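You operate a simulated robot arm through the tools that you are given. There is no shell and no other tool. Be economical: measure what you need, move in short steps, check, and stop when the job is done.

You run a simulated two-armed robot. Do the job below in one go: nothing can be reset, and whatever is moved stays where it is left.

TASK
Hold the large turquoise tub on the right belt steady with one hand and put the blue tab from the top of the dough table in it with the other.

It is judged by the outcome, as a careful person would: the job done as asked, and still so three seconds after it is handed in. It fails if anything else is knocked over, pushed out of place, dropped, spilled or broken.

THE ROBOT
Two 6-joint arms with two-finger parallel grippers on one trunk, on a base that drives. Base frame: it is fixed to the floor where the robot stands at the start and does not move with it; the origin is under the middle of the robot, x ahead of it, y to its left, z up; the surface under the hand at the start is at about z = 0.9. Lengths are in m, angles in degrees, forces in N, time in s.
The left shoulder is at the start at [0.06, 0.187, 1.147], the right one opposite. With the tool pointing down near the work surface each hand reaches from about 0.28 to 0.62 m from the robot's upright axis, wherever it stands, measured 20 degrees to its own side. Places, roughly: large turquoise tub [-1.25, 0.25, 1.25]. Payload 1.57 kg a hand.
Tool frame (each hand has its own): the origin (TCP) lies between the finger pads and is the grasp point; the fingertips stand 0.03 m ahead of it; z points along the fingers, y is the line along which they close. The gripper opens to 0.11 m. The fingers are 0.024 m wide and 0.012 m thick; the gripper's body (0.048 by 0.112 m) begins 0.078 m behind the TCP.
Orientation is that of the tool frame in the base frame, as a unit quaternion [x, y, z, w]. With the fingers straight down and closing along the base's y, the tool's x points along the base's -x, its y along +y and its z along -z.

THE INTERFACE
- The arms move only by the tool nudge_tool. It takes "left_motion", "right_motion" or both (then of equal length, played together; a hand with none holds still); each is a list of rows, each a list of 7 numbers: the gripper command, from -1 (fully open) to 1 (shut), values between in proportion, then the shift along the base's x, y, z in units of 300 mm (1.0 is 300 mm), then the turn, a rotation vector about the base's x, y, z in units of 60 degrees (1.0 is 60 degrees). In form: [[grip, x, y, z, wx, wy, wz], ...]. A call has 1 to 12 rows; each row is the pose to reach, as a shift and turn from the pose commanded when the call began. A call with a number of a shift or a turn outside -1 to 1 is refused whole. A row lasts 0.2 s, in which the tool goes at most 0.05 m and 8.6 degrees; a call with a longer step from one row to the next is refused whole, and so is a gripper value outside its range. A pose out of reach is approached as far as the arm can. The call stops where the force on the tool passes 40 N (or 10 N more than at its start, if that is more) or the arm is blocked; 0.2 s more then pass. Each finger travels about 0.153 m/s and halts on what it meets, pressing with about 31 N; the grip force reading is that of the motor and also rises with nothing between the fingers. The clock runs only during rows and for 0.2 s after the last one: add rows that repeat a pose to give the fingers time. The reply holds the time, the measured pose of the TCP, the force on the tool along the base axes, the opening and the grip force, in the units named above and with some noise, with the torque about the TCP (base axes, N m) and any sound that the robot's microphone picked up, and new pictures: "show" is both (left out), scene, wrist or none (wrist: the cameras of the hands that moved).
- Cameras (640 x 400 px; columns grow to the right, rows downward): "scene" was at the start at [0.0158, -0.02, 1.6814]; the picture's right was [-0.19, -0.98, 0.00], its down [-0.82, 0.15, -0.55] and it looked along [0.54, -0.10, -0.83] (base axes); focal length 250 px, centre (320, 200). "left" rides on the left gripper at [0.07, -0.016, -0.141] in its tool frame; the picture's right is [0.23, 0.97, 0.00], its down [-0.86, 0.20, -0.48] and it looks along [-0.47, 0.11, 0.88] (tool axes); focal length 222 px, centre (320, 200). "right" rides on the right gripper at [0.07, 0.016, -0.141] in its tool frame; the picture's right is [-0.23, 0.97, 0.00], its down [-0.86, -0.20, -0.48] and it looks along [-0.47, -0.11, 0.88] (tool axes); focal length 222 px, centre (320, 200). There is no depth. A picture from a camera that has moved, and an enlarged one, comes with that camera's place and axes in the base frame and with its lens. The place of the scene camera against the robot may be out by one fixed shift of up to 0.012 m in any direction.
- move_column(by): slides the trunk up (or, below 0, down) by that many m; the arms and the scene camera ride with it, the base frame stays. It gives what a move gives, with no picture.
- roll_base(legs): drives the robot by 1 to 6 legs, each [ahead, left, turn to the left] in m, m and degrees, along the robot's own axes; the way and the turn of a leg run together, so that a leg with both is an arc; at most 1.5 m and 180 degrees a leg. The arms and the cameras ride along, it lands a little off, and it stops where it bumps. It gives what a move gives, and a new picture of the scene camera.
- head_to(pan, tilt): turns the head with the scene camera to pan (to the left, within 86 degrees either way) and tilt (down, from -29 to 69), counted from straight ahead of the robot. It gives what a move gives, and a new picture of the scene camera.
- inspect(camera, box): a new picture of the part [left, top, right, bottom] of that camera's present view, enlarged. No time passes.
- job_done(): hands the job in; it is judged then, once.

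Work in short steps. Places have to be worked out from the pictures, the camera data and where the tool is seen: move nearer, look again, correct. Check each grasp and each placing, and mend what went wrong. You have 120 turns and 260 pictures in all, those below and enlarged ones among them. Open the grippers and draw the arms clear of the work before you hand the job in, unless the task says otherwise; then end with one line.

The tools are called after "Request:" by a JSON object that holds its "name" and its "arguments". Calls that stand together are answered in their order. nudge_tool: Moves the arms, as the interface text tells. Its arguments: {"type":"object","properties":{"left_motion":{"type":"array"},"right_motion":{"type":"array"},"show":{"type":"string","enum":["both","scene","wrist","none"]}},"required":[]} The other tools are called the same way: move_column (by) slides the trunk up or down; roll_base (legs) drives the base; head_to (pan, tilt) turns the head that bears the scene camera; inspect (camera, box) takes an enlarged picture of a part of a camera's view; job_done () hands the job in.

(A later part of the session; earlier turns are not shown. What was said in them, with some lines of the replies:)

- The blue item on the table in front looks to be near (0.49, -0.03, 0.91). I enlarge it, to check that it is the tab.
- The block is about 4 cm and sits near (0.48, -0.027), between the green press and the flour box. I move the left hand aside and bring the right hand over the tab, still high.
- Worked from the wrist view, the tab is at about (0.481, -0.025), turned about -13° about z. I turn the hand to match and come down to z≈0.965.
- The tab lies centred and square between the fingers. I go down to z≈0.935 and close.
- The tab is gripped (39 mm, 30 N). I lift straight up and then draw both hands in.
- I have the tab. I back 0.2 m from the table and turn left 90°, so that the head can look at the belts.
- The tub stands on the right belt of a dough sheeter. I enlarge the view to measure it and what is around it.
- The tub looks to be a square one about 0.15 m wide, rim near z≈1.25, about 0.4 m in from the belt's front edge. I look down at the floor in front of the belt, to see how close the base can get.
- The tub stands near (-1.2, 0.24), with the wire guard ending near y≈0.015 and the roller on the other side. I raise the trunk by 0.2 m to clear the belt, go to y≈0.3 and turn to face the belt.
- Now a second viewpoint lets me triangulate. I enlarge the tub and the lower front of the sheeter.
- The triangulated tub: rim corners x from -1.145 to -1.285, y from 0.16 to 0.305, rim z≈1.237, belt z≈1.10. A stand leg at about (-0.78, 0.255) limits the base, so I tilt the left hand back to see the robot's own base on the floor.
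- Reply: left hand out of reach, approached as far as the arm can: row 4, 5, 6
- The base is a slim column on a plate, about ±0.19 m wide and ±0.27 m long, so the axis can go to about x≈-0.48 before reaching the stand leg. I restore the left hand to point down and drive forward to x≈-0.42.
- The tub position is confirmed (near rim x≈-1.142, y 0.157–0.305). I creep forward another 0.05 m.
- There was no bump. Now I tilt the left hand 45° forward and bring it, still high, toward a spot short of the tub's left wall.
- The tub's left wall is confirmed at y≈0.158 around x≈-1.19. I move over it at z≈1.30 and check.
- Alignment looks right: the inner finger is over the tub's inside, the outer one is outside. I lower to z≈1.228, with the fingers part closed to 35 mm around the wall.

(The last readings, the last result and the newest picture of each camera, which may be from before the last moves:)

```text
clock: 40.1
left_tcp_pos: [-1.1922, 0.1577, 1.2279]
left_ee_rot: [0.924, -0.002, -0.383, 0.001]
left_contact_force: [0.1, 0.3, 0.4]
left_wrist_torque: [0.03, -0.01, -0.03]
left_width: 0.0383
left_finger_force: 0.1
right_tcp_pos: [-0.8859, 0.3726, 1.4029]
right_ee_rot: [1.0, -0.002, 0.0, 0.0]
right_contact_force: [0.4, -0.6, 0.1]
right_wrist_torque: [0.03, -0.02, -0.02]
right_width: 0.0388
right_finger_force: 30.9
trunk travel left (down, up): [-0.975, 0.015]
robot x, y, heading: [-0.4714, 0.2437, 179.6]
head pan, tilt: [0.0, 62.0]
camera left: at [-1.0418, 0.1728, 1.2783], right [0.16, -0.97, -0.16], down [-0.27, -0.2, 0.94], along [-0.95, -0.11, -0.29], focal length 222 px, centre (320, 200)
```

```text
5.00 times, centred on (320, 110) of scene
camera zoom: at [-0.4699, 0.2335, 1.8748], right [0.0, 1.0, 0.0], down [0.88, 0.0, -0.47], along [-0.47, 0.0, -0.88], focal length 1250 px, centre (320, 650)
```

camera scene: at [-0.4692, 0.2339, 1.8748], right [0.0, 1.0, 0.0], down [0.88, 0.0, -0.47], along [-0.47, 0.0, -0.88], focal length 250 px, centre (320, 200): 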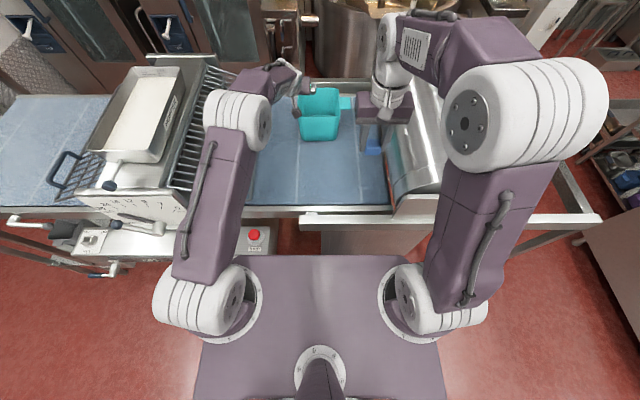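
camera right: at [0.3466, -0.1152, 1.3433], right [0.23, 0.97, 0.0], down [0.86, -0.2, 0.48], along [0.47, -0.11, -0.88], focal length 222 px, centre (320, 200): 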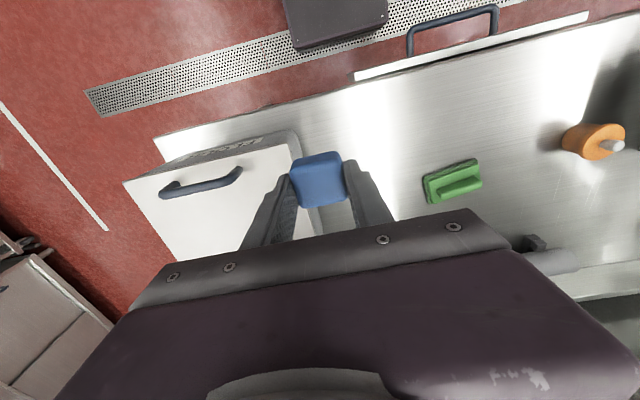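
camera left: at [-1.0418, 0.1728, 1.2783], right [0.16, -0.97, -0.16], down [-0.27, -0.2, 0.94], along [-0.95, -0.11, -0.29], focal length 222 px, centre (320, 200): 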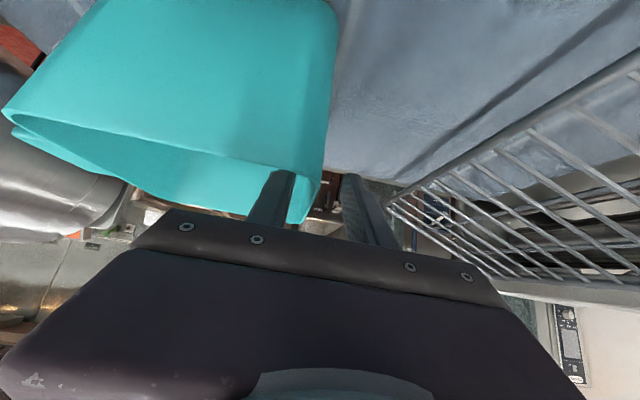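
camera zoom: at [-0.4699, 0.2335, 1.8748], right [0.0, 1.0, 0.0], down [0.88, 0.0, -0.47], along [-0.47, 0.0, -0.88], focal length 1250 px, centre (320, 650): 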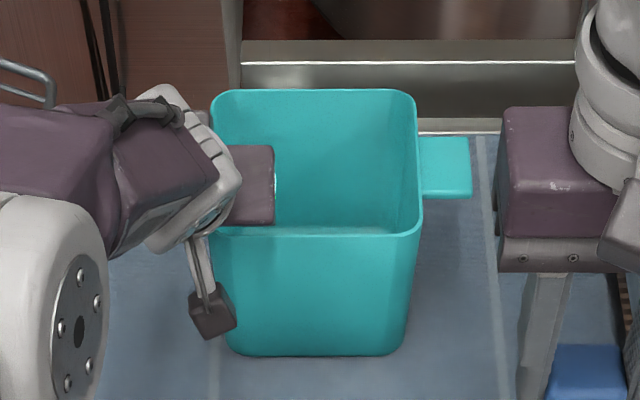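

The wall sits centred between the two fingers and there is no contact yet. I close gently on it.

Request:
{"name": "nudge_tool", "arguments": {"left_motion": [[0.5, 0, 0, 0, 0, 0, 0], [0.7, 0, 0, 0, 0, 0, 0], [0.9, 0, 0, 0, 0, 0, 0], [1, 0, 0, 0, 0, 0, 0], [1, 0, 0, 0, 0, 0, 0]], "show": "wrist"}}

Request:
{"name": "inspect", "arguments": {"camera": "scene", "box": [270, 70, 370, 150]}}

```text
clock: 41.3
left_tcp_pos: [-1.1917, 0.1575, 1.2282]
left_ee_rot: [0.923, -0.002, -0.384, 0.0]
left_contact_force: [2.2, 0.4, 5.5]
left_wrist_torque: [0.96, -0.18, -0.24]
left_width: 0.0033
left_finger_force: 24.3
right_tcp_pos: [-0.885, 0.3729, 1.4031]
right_ee_rot: [1.0, -0.002, -0.001, 0.0]
right_contact_force: [0.3, 0.0, -0.9]
right_wrist_torque: [0.01, 0.04, 0.01]
right_width: 0.0386
right_finger_force: 31.0
trunk travel left (down, up): [-0.975, 0.015]
robot x, y, heading: [-0.4687, 0.2401, 180.1]
head pan, tilt: [0.0, 62.0]
camera left: at [-1.0406, 0.173, 1.2795], right [0.16, -0.97, -0.16], down [-0.26, -0.2, 0.94], along [-0.95, -0.11, -0.29], focal length 222 px, centre (320, 200)
```

left: 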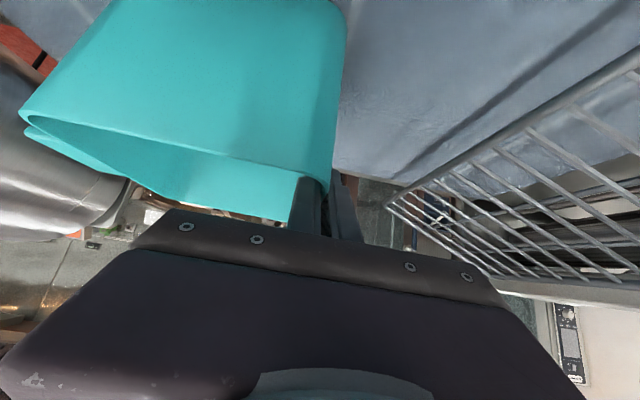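

```text
5.00 times, centred on (320, 110) of scene
camera zoom: at [-0.4678, 0.2336, 1.8749], right [0.0, 1.0, 0.0], down [0.88, 0.0, -0.47], along [-0.47, 0.0, -0.88], focal length 1250 px, centre (320, 650)
```

zoom: 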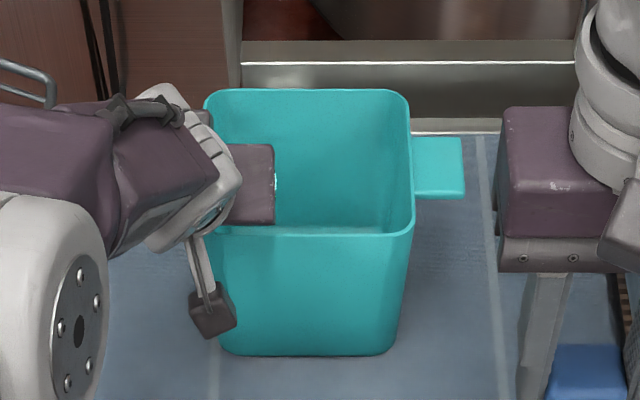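

The left hand now holds the tub's wall (3 mm, 24 N); the tub shifted about 5 mm and stands. I bring the right hand, tilted forward 50° and angled inward 25°, to a spot above and short of the tub.

Request:
{"name": "nudge_tool", "arguments": {"right_motion": [[0.6, -0.1, -0.02, 0, -0.026, 0.117, 0.0556], [0.6, -0.2, -0.05, 0, -0.052, 0.234, 0.111], [0.6, -0.3, -0.1, 0, -0.078, 0.351, 0.1667], [0.6, -0.42, -0.15, -0.02, -0.104, 0.468, 0.222], [0.6, -0.54, -0.2, -0.04, -0.13, 0.585, 0.278], [0.6, -0.66, -0.25, -0.07, -0.156, 0.702, 0.333], [0.6, -0.783, -0.3, -0.1, -0.182, 0.819, 0.389], [0.6, -0.783, -0.3, -0.1, -0.182, 0.819, 0.389]], "show": "both"}}

Request:
{"name": "inspect", "arguments": {"camera": "scene", "box": [270, 60, 400, 150]}}

```text
clock: 43.1
left_tcp_pos: [-1.1906, 0.1575, 1.2284]
left_ee_rot: [0.923, -0.002, -0.384, 0.0]
left_contact_force: [0.0, -0.7, 6.3]
left_wrist_torque: [0.91, 0.07, -0.18]
left_width: 0.0034
left_finger_force: 24.3
right_tcp_pos: [-1.1207, 0.2832, 1.3731]
right_ee_rot: [0.885, 0.194, -0.412, 0.092]
right_contact_force: [-0.7, 0.2, -0.8]
right_wrist_torque: [0.01, -0.03, 0.01]
right_width: 0.0389
right_finger_force: 30.7
trunk travel left (down, up): [-0.975, 0.015]
robot x, y, heading: [-0.4742, 0.24, 179.8]
head pan, tilt: [0.0, 62.0]
camera scene: at [-0.4679, 0.2333, 1.8748], right [0.0, 1.0, 0.0], down [0.88, 0.0, -0.47], along [-0.47, 0.0, -0.88], focal length 250 px, centre (320, 200)
camera right: at [-0.9754, 0.3325, 1.4094], right [0.28, -0.94, 0.18], down [-0.25, 0.11, 0.96], along [-0.93, -0.31, -0.21], focal length 222 px, centre (320, 200)
```

scene: 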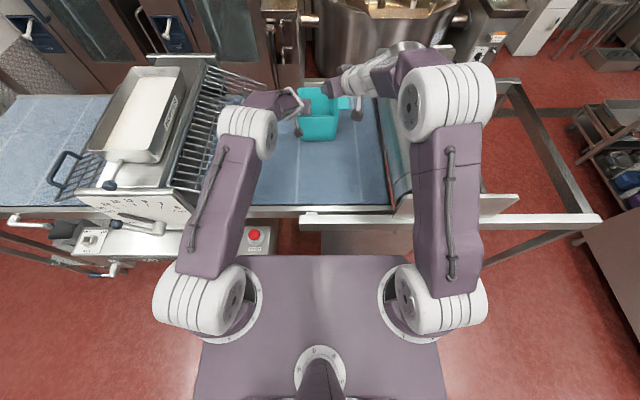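
right: 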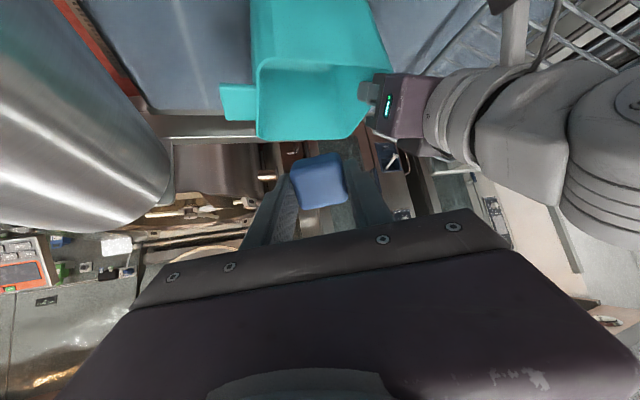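

```text
4.44 times, centred on (335, 105) of scene
camera zoom: at [-0.4679, 0.2333, 1.8748], right [0.0, 1.0, 0.0], down [0.88, 0.0, -0.47], along [-0.47, 0.0, -0.88], focal length 1111 px, centre (253, 622)
```

zoom: 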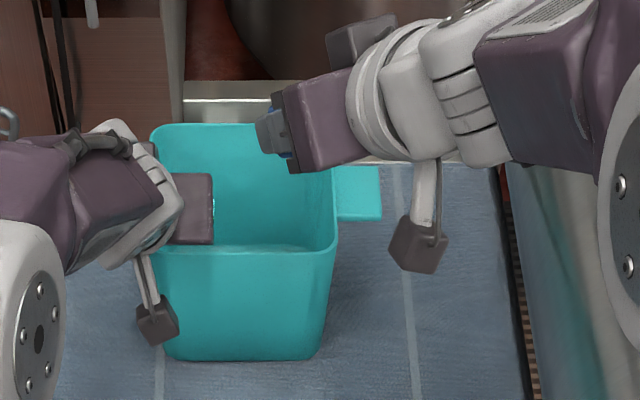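

The right hand, with the tab, is clear of the left gripper. I move it over the far part of the tub's opening at z≈1.30.

Request:
{"name": "nudge_tool", "arguments": {"right_motion": [[0.6, -0.09, -0.02, -0.03, 0, 0, 0], [0.6, -0.18, -0.05, -0.08, 0, 0, 0], [0.6, -0.27, -0.075, -0.14, 0, 0, 0], [0.6, -0.348, -0.094, -0.2, 0, 0, 0], [0.6, -0.348, -0.094, -0.243, 0, 0, 0], [0.6, -0.348, -0.094, -0.243, 0, 0, 0]], "show": "both"}}

Request:
{"name": "inspect", "arguments": {"camera": "scene", "box": [270, 60, 400, 150]}}

```text
clock: 44.5
left_tcp_pos: [-1.1904, 0.1568, 1.2285]
left_ee_rot: [0.923, -0.001, -0.384, 0.001]
left_contact_force: [1.5, -2.0, 7.2]
left_wrist_torque: [0.88, 0.02, -0.17]
left_width: 0.0036
left_finger_force: 24.4
right_tcp_pos: [-1.2231, 0.2534, 1.3007]
right_ee_rot: [0.885, 0.194, -0.413, 0.092]
right_contact_force: [0.2, -0.2, -0.6]
right_wrist_torque: [-0.05, 0.03, 0.03]
right_width: 0.0389
right_finger_force: 31.2
trunk travel left (down, up): [-0.975, 0.015]
robot x, y, heading: [-0.4722, 0.239, 179.7]
head pan, tilt: [0.0, 62.0]
camera scene: at [-0.4679, 0.2327, 1.8748], right [0.0, 1.0, 0.0], down [0.88, 0.0, -0.47], along [-0.47, 0.0, -0.88], focal length 250 px, centre (320, 200)
camera right: at [-1.0787, 0.3034, 1.3373], right [0.28, -0.94, 0.18], down [-0.25, 0.11, 0.96], along [-0.93, -0.31, -0.21], focal length 222 px, centre (320, 200)
```

scene: 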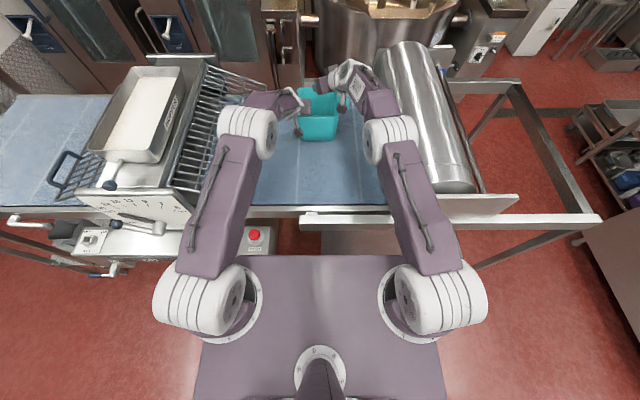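
right: 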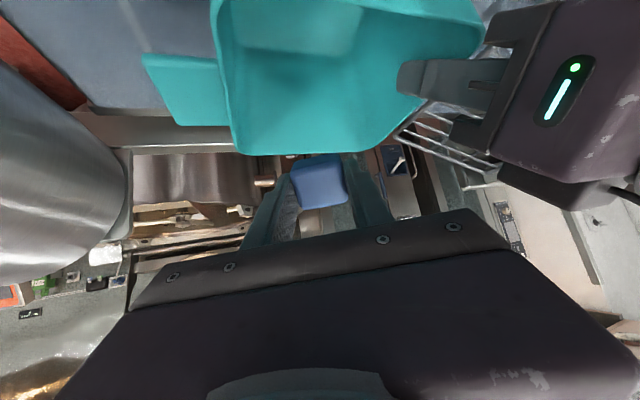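

```text
4.44 times, centred on (335, 105) of scene
camera zoom: at [-0.4679, 0.2327, 1.8748], right [0.0, 1.0, 0.0], down [0.88, 0.0, -0.47], along [-0.47, 0.0, -0.88], focal length 1111 px, centre (253, 622)
```

zoom: 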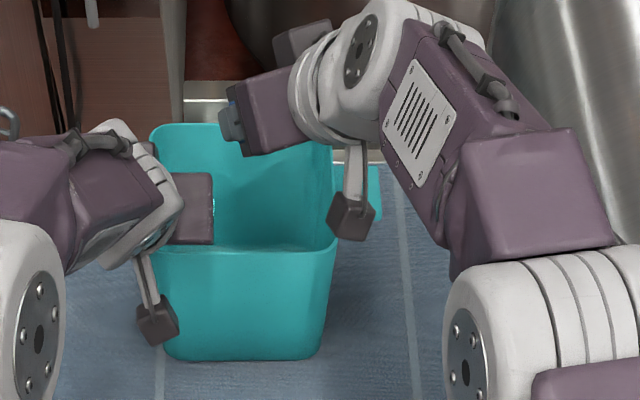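

Looks well placed, with the tub's opening spanning y≈0.16–0.305. I lower the tab into the tub to z≈1.21.

Request:
{"name": "nudge_tool", "arguments": {"right_motion": [[0.6, 0, 0.01, -0.1, 0, 0, 0], [0.6, 0, 0.013, -0.2, 0, 0, 0], [0.6, 0, 0.013, -0.3, 0, 0, 0], [0.6, 0, 0.013, -0.3, 0, 0, 0]], "show": "both"}}

Request:
{"name": "inspect", "arguments": {"camera": "scene", "box": [270, 60, 400, 150]}}

```text
clock: 45.5
left_tcp_pos: [-1.1903, 0.1572, 1.2285]
left_ee_rot: [0.924, -0.002, -0.383, 0.0]
left_contact_force: [-1.3, 2.5, 7.4]
left_wrist_torque: [0.86, -0.11, -0.1]
left_width: 0.0035
left_finger_force: 24.2
right_tcp_pos: [-1.2245, 0.2559, 1.2122]
right_ee_rot: [0.885, 0.196, -0.413, 0.093]
right_contact_force: [-2.6, -3.9, 4.7]
right_wrist_torque: [0.43, -0.22, -0.03]
right_width: 0.0388
right_finger_force: 31.0
trunk travel left (down, up): [-0.975, 0.015]
robot x, y, heading: [-0.4766, 0.2394, 179.9]
head pan, tilt: [0.0, 62.0]
camera scene: at [-0.4673, 0.2324, 1.8749], right [0.0, 1.0, 0.0], down [0.88, 0.0, -0.47], along [-0.47, 0.0, -0.88], focal length 250 px, centre (320, 200)
camera right: at [-1.0783, 0.3059, 1.2488], right [0.28, -0.94, 0.18], down [-0.25, 0.11, 0.96], along [-0.93, -0.31, -0.21], focal length 222 px, centre (320, 200)
```

scene: 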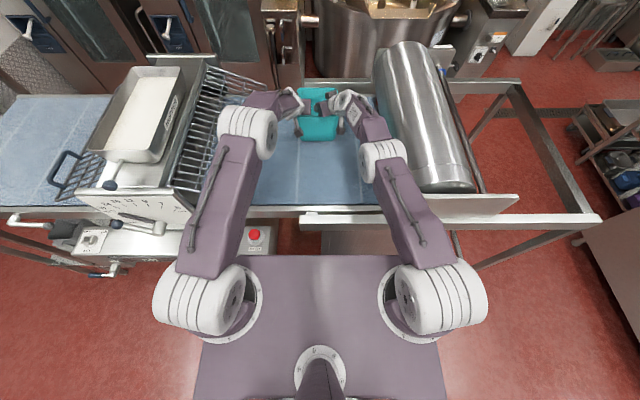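
right: 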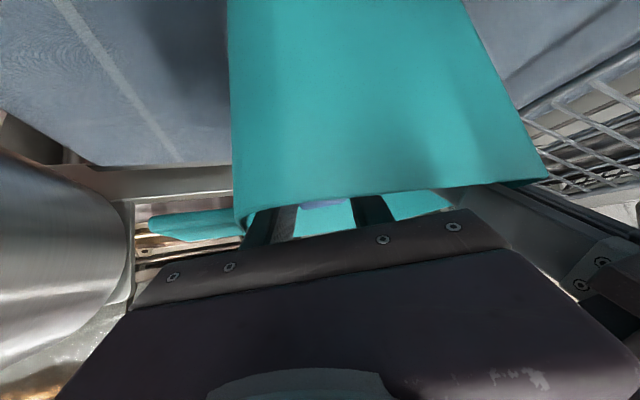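

```text
4.44 times, centred on (335, 105) of scene
camera zoom: at [-0.4673, 0.2324, 1.8749], right [0.0, 1.0, 0.0], down [0.88, 0.0, -0.47], along [-0.47, 0.0, -0.88], focal length 1111 px, centre (253, 622)
```

zoom: 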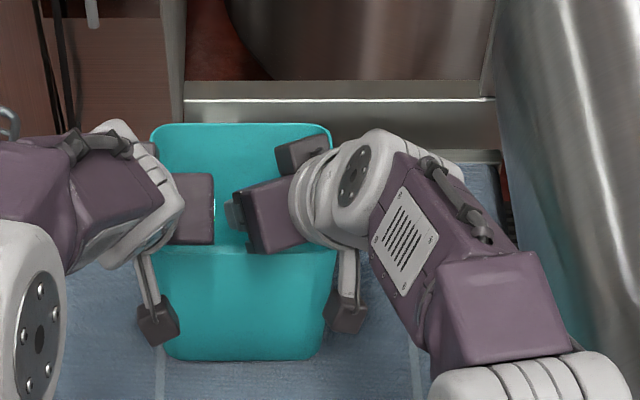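

A light touch (about 6 N) shows on the right hand, probably the body resting on the near-right rim. I back up 15 mm and see that it goes.

Request:
{"name": "nudge_tool", "arguments": {"right_motion": [[0.6, -0.005, -0.005, 0.05, 0, 0, 0], [0.6, -0.005, -0.005, 0.05, 0, 0, 0]], "show": "wrist"}}

```text
clock: 46.1
left_tcp_pos: [-1.1904, 0.1565, 1.228]
left_ee_rot: [0.924, -0.002, -0.383, 0.001]
left_contact_force: [1.4, -0.8, 5.9]
left_wrist_torque: [0.91, 0.3, -0.18]
left_width: 0.0034
left_finger_force: 24.5
right_tcp_pos: [-1.227, 0.2562, 1.2255]
right_ee_rot: [0.885, 0.194, -0.413, 0.092]
right_contact_force: [0.1, 0.6, -0.1]
right_wrist_torque: [0.01, -0.01, -0.02]
right_width: 0.0393
right_finger_force: 31.2
trunk travel left (down, up): [-0.975, 0.015]
robot x, y, heading: [-0.4719, 0.2368, 179.8]
head pan, tilt: [0.0, 62.0]
camera right: at [-1.0796, 0.3056, 1.2629], right [0.28, -0.94, 0.18], down [-0.25, 0.11, 0.96], along [-0.93, -0.31, -0.21], focal length 222 px, centre (320, 200)
```

right: 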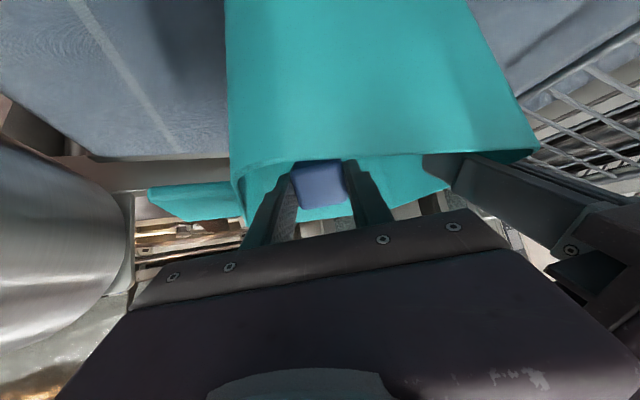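

The touch is gone, and the tab hangs inside the tub's opening. I release it by opening only to about 60 mm.

Request:
{"name": "nudge_tool", "arguments": {"right_motion": [[0.2, 0, 0, 0, 0, 0, 0], [0, 0, 0, 0, 0, 0, 0], [-0.1, 0, 0, 0, 0, 0, 0], [-0.1, 0, 0, 0, 0, 0, 0]], "show": "wrist"}}

```text
clock: 47.1
left_tcp_pos: [-1.1907, 0.1573, 1.2283]
left_ee_rot: [0.924, -0.002, -0.384, 0.0]
left_contact_force: [0.8, 4.6, 5.6]
left_wrist_torque: [0.88, -0.21, -0.12]
left_width: 0.0034
left_finger_force: 24.1
right_tcp_pos: [-1.2253, 0.2551, 1.2271]
right_ee_rot: [0.885, 0.195, -0.414, 0.093]
right_contact_force: [-0.4, -4.4, 1.0]
right_wrist_torque: [0.12, 0.0, -0.05]
right_width: 0.0562
right_finger_force: 0.1
trunk travel left (down, up): [-0.975, 0.015]
robot x, y, heading: [-0.4705, 0.2425, 179.9]
head pan, tilt: [0.0, 62.0]
camera right: at [-1.0796, 0.3051, 1.2635], right [0.28, -0.94, 0.18], down [-0.25, 0.11, 0.96], along [-0.93, -0.31, -0.21], focal length 222 px, centre (320, 200)
```

right: 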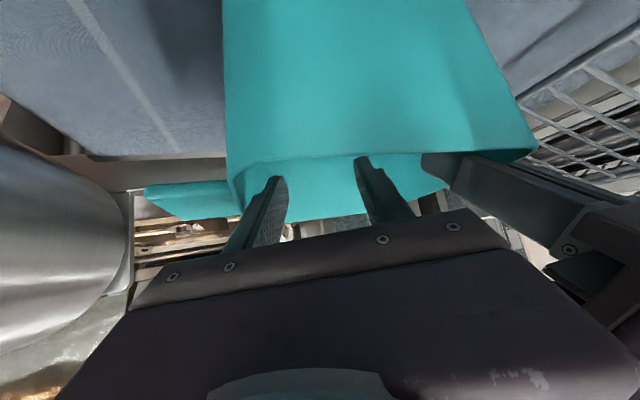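

The tab dropped; one finger lightly touches the right wall, so I narrow the fingers a little and raise the hand straight out, then back.

Request:
{"name": "nudge_tool", "arguments": {"right_motion": [[0.1, 0, -0.005, 0, 0, 0, 0], [0.1, 0, -0.005, 0.1, 0, 0, 0], [0.1, 0, -0.005, 0.25, 0, 0, 0], [0.1, 0, 0, 0.4, 0, 0, 0], [0.1, 0.1, 0.02, 0.5, 0, 0, 0], [0.1, 0.2, 0.06, 0.5, 0, 0, 0], [0.1, 0.34, 0.1, 0.5, 0, 0, 0], [0.1, 0.48, 0.15, 0.5, 0, 0, 0]], "show": "both"}}

Request:
{"name": "inspect", "arguments": {"camera": "scene", "box": [270, 60, 400, 150]}}

```text
clock: 48.9
left_tcp_pos: [-1.1895, 0.1573, 1.2294]
left_ee_rot: [0.924, -0.001, -0.383, 0.002]
left_contact_force: [0.0, -2.3, 6.4]
left_wrist_torque: [0.78, -0.21, -0.06]
left_width: 0.0034
left_finger_force: 24.6
right_tcp_pos: [-1.0812, 0.3021, 1.3761]
right_ee_rot: [0.885, 0.194, -0.413, 0.092]
right_contact_force: [-0.1, 0.8, 0.5]
right_wrist_torque: [0.0, -0.01, -0.02]
right_width: 0.0493
right_finger_force: 0.1
trunk travel left (down, up): [-0.975, 0.015]
robot x, y, heading: [-0.4707, 0.2405, 180.0]
head pan, tilt: [0.0, 62.0]
camera scene: at [-0.4663, 0.2338, 1.8748], right [0.0, 1.0, 0.0], down [0.88, 0.0, -0.47], along [-0.47, 0.0, -0.88], focal length 250 px, centre (320, 200)
camera right: at [-0.9347, 0.3525, 1.4128], right [0.28, -0.95, 0.18], down [-0.25, 0.11, 0.96], along [-0.93, -0.31, -0.21], focal length 222 px, centre (320, 200)
```

scene: 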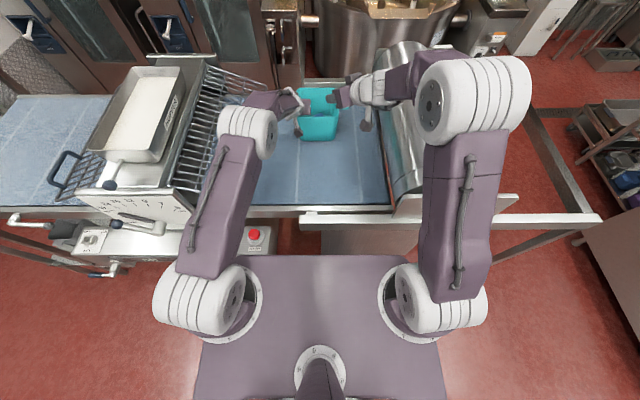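
right: 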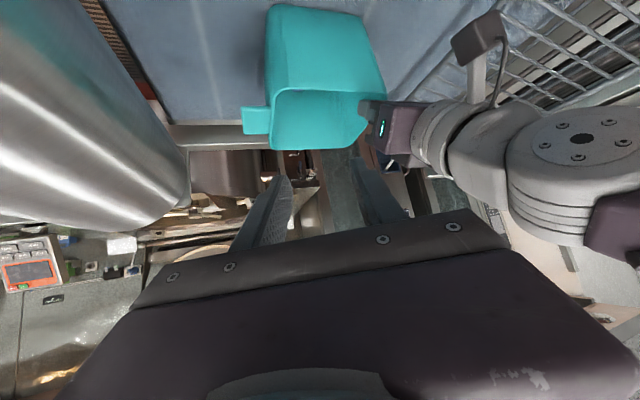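

```text
4.44 times, centred on (335, 105) of scene
camera zoom: at [-0.4663, 0.2338, 1.8748], right [0.0, 1.0, 0.0], down [0.88, 0.0, -0.47], along [-0.47, 0.0, -0.88], focal length 1111 px, centre (253, 622)
```

zoom: 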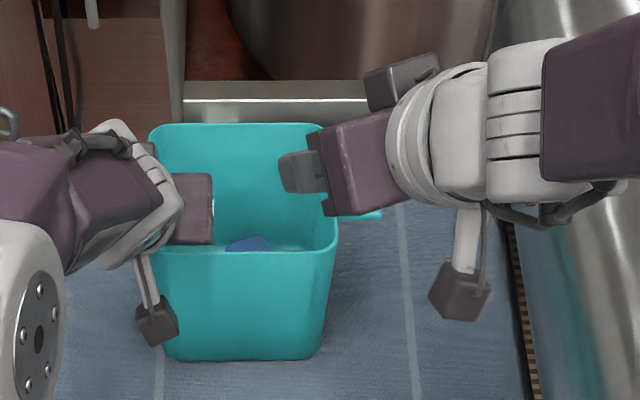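

The blue tab is visible inside the tub. Now I open the left fingers part way, raise that hand straight out, and draw it back.

Request:
{"name": "nudge_tool", "arguments": {"left_motion": [[0.8, 0, 0, 0, 0, 0, 0], [0.6, 0, 0, 0, 0, 0, 0], [0.3, 0, 0, 0, 0, 0, 0], [0.3, 0, 0, 0, 0, 0, 0]], "show": "wrist"}}

```text
clock: 49.9
left_tcp_pos: [-1.1923, 0.1584, 1.2272]
left_ee_rot: [0.924, -0.002, -0.382, 0.0]
left_contact_force: [0.2, 0.2, 0.7]
left_wrist_torque: [-0.01, 0.01, -0.01]
left_width: 0.0385
left_finger_force: 0.1
right_tcp_pos: [-1.0855, 0.3028, 1.374]
right_ee_rot: [0.886, 0.194, -0.412, 0.092]
right_contact_force: [0.8, 0.1, -0.4]
right_wrist_torque: [0.0, 0.01, 0.02]
right_width: 0.0496
right_finger_force: 0.0
trunk travel left (down, up): [-0.975, 0.015]
robot x, y, heading: [-0.4671, 0.2386, 179.7]
head pan, tilt: [0.0, 62.0]
camera left: at [-1.0423, 0.1727, 1.2781], right [0.16, -0.97, -0.16], down [-0.27, -0.2, 0.94], along [-0.95, -0.11, -0.29], focal length 222 px, centre (320, 200)
```

left: 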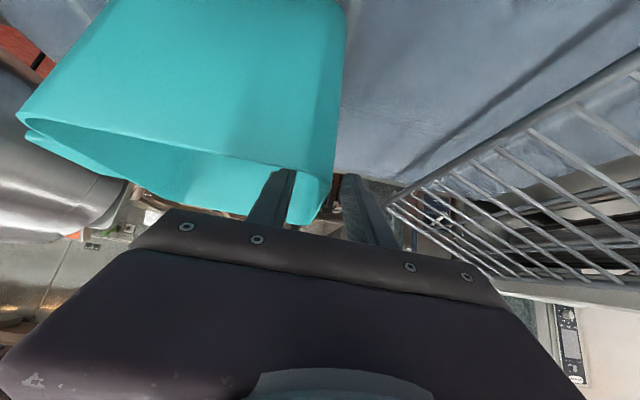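

The left hand is free with no force on it. I lift it out and draw both hands back.

Request:
{"name": "nudge_tool", "arguments": {"left_motion": [[0.3, 0, 0, 0.1, 0, 0, 0], [0.3, 0, 0, 0.22, 0, 0, 0], [0.3, 0, 0, 0.36, 0, 0, 0], [0.3, 0.08, 0, 0.48, 0, 0, 0], [0.3, 0.2, -0.05, 0.5, 0, 0, 0], [0.3, 0.34, -0.12, 0.5, 0, 0, 0], [0.3, 0.48, -0.18, 0.5, 0, 0, 0], [0.3, 0.6, -0.25, 0.5, 0, 0, 0], [0.3, 0.72, -0.3, 0.5, 0, 0, 0]], "right_motion": [[0.1, 0, 0, 0, 0, 0, 0], [0.1, 0.05, 0.02, 0.03, 0, 0, 0], [0.1, 0.12, 0.06, 0.06, 0, 0, 0], [0.1, 0.2, 0.1, 0.08, 0, 0, 0], [0.1, 0.28, 0.14, 0.1, 0, 0, 0], [0.1, 0.36, 0.18, 0.1, 0, 0, 0], [0.1, 0.44, 0.2, 0.1, 0, 0, 0], [0.1, 0.5, 0.2, 0.1, 0, 0, 0], [0.1, 0.5, 0.2, 0.1, 0, 0, 0]], "show": "scene"}}

Request:
{"name": "inspect", "arguments": {"camera": "scene", "box": [270, 60, 400, 150]}}

```text
clock: 51.9
left_tcp_pos: [-0.973, 0.0663, 1.3779]
left_ee_rot: [0.924, 0.0, -0.382, -0.001]
left_contact_force: [1.0, -0.3, 0.7]
left_wrist_torque: [-0.01, 0.03, 0.02]
left_width: 0.0384
left_finger_force: 0.0
right_tcp_pos: [-0.9316, 0.3618, 1.4064]
right_ee_rot: [0.886, 0.195, -0.412, 0.092]
right_contact_force: [-0.5, -0.3, 0.0]
right_wrist_torque: [0.04, -0.03, -0.01]
right_width: 0.0493
right_finger_force: 0.1
trunk travel left (down, up): [-0.975, 0.015]
robot x, y, heading: [-0.4717, 0.2388, 179.7]
head pan, tilt: [0.0, 62.0]
camera scene: at [-0.4675, 0.2323, 1.8748], right [0.0, 1.0, 0.0], down [0.88, 0.0, -0.47], along [-0.47, 0.0, -0.88], focal length 250 px, centre (320, 200)
```

scene: 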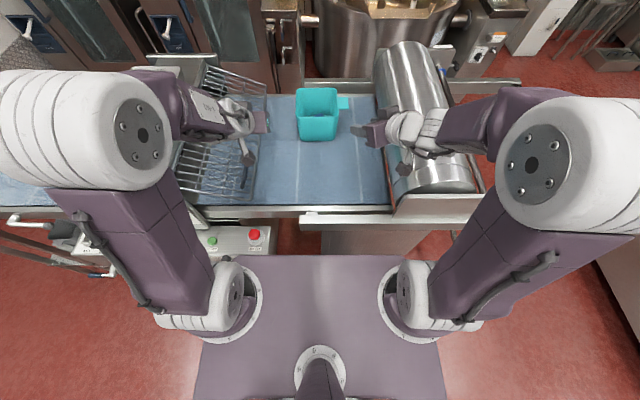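

```text
4.44 times, centred on (335, 105) of scene
camera zoom: at [-0.4675, 0.2323, 1.8748], right [0.0, 1.0, 0.0], down [0.88, 0.0, -0.47], along [-0.47, 0.0, -0.88], focal length 1111 px, centre (253, 622)
```

zoom: 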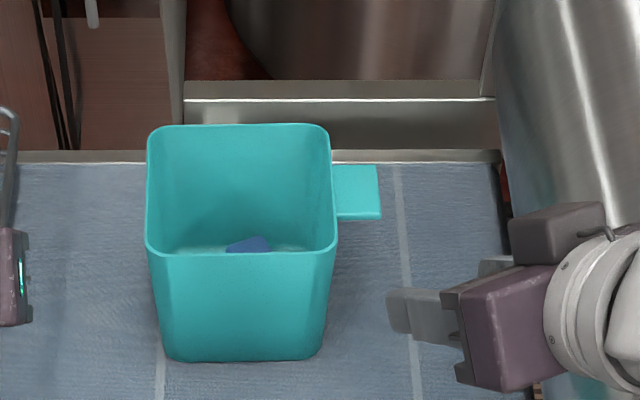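

The tub stands with the tab in it and both hands are clear. I open the grippers fully while drawing back a little, then hand in.

Request:
{"name": "nudge_tool", "arguments": {"left_motion": [[0, 0.1, 0, 0.1, 0, 0, 0], [-1, 0.2, 0, 0.1, 0, 0, 0], [-1, 0.3, 0, 0.1, 0, 0, 0], [-1, 0.3, 0, 0.1, 0, 0, 0]], "right_motion": [[0, 0.1, 0, 0.1, 0, 0, 0], [-1, 0.2, 0, 0.1, 0, 0, 0], [-1, 0.2, 0, 0.1, 0, 0, 0], [-1, 0.2, 0, 0.1, 0, 0, 0]], "show": "scene"}}

```text
clock: 52.9
left_tcp_pos: [-0.8885, 0.0682, 1.4075]
left_ee_rot: [0.924, -0.001, -0.383, 0.001]
left_contact_force: [0.4, -0.2, 0.4]
left_wrist_torque: [0.0, -0.01, -0.02]
left_width: 0.1099
left_finger_force: 0.0
left hand out of reach, approached as far as the arm can: row 1
right_tcp_pos: [-0.8756, 0.3607, 1.4338]
right_ee_rot: [0.886, 0.194, -0.412, 0.093]
right_contact_force: [-0.4, -0.2, 0.2]
right_wrist_torque: [0.01, -0.04, 0.02]
right_width: 0.11
right_finger_force: 0.1
trunk travel left (down, up): [-0.975, 0.015]
robot x, y, heading: [-0.4711, 0.2392, 179.6]
head pan, tilt: [0.0, 62.0]
camera scene: at [-0.4729, 0.2339, 1.8748], right [0.0, 1.0, 0.0], down [0.88, 0.0, -0.47], along [-0.47, 0.0, -0.88], focal length 250 px, centre (320, 200)
```

scene: 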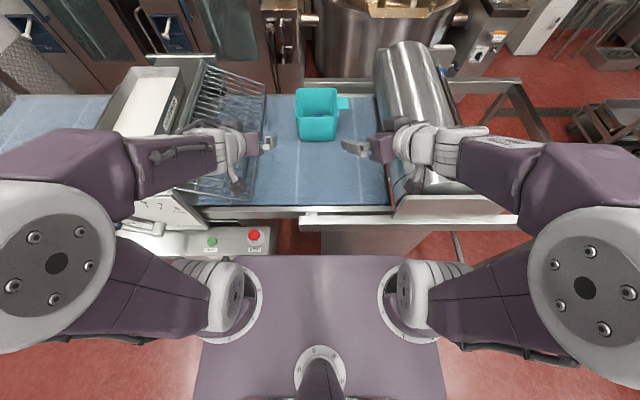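

Everything is in place and both hands are open and clear, so I hand the job in.

Request:
{"name": "job_done", "arguments": {}}

```text
The job is handed in.
```

The blue tab is in the large turquoise tub on the right belt. The left hand held the tub by its wall while the right hand dropped the tab in; the tub slid about 5 mm when gripped, and both hands are now open and clear.
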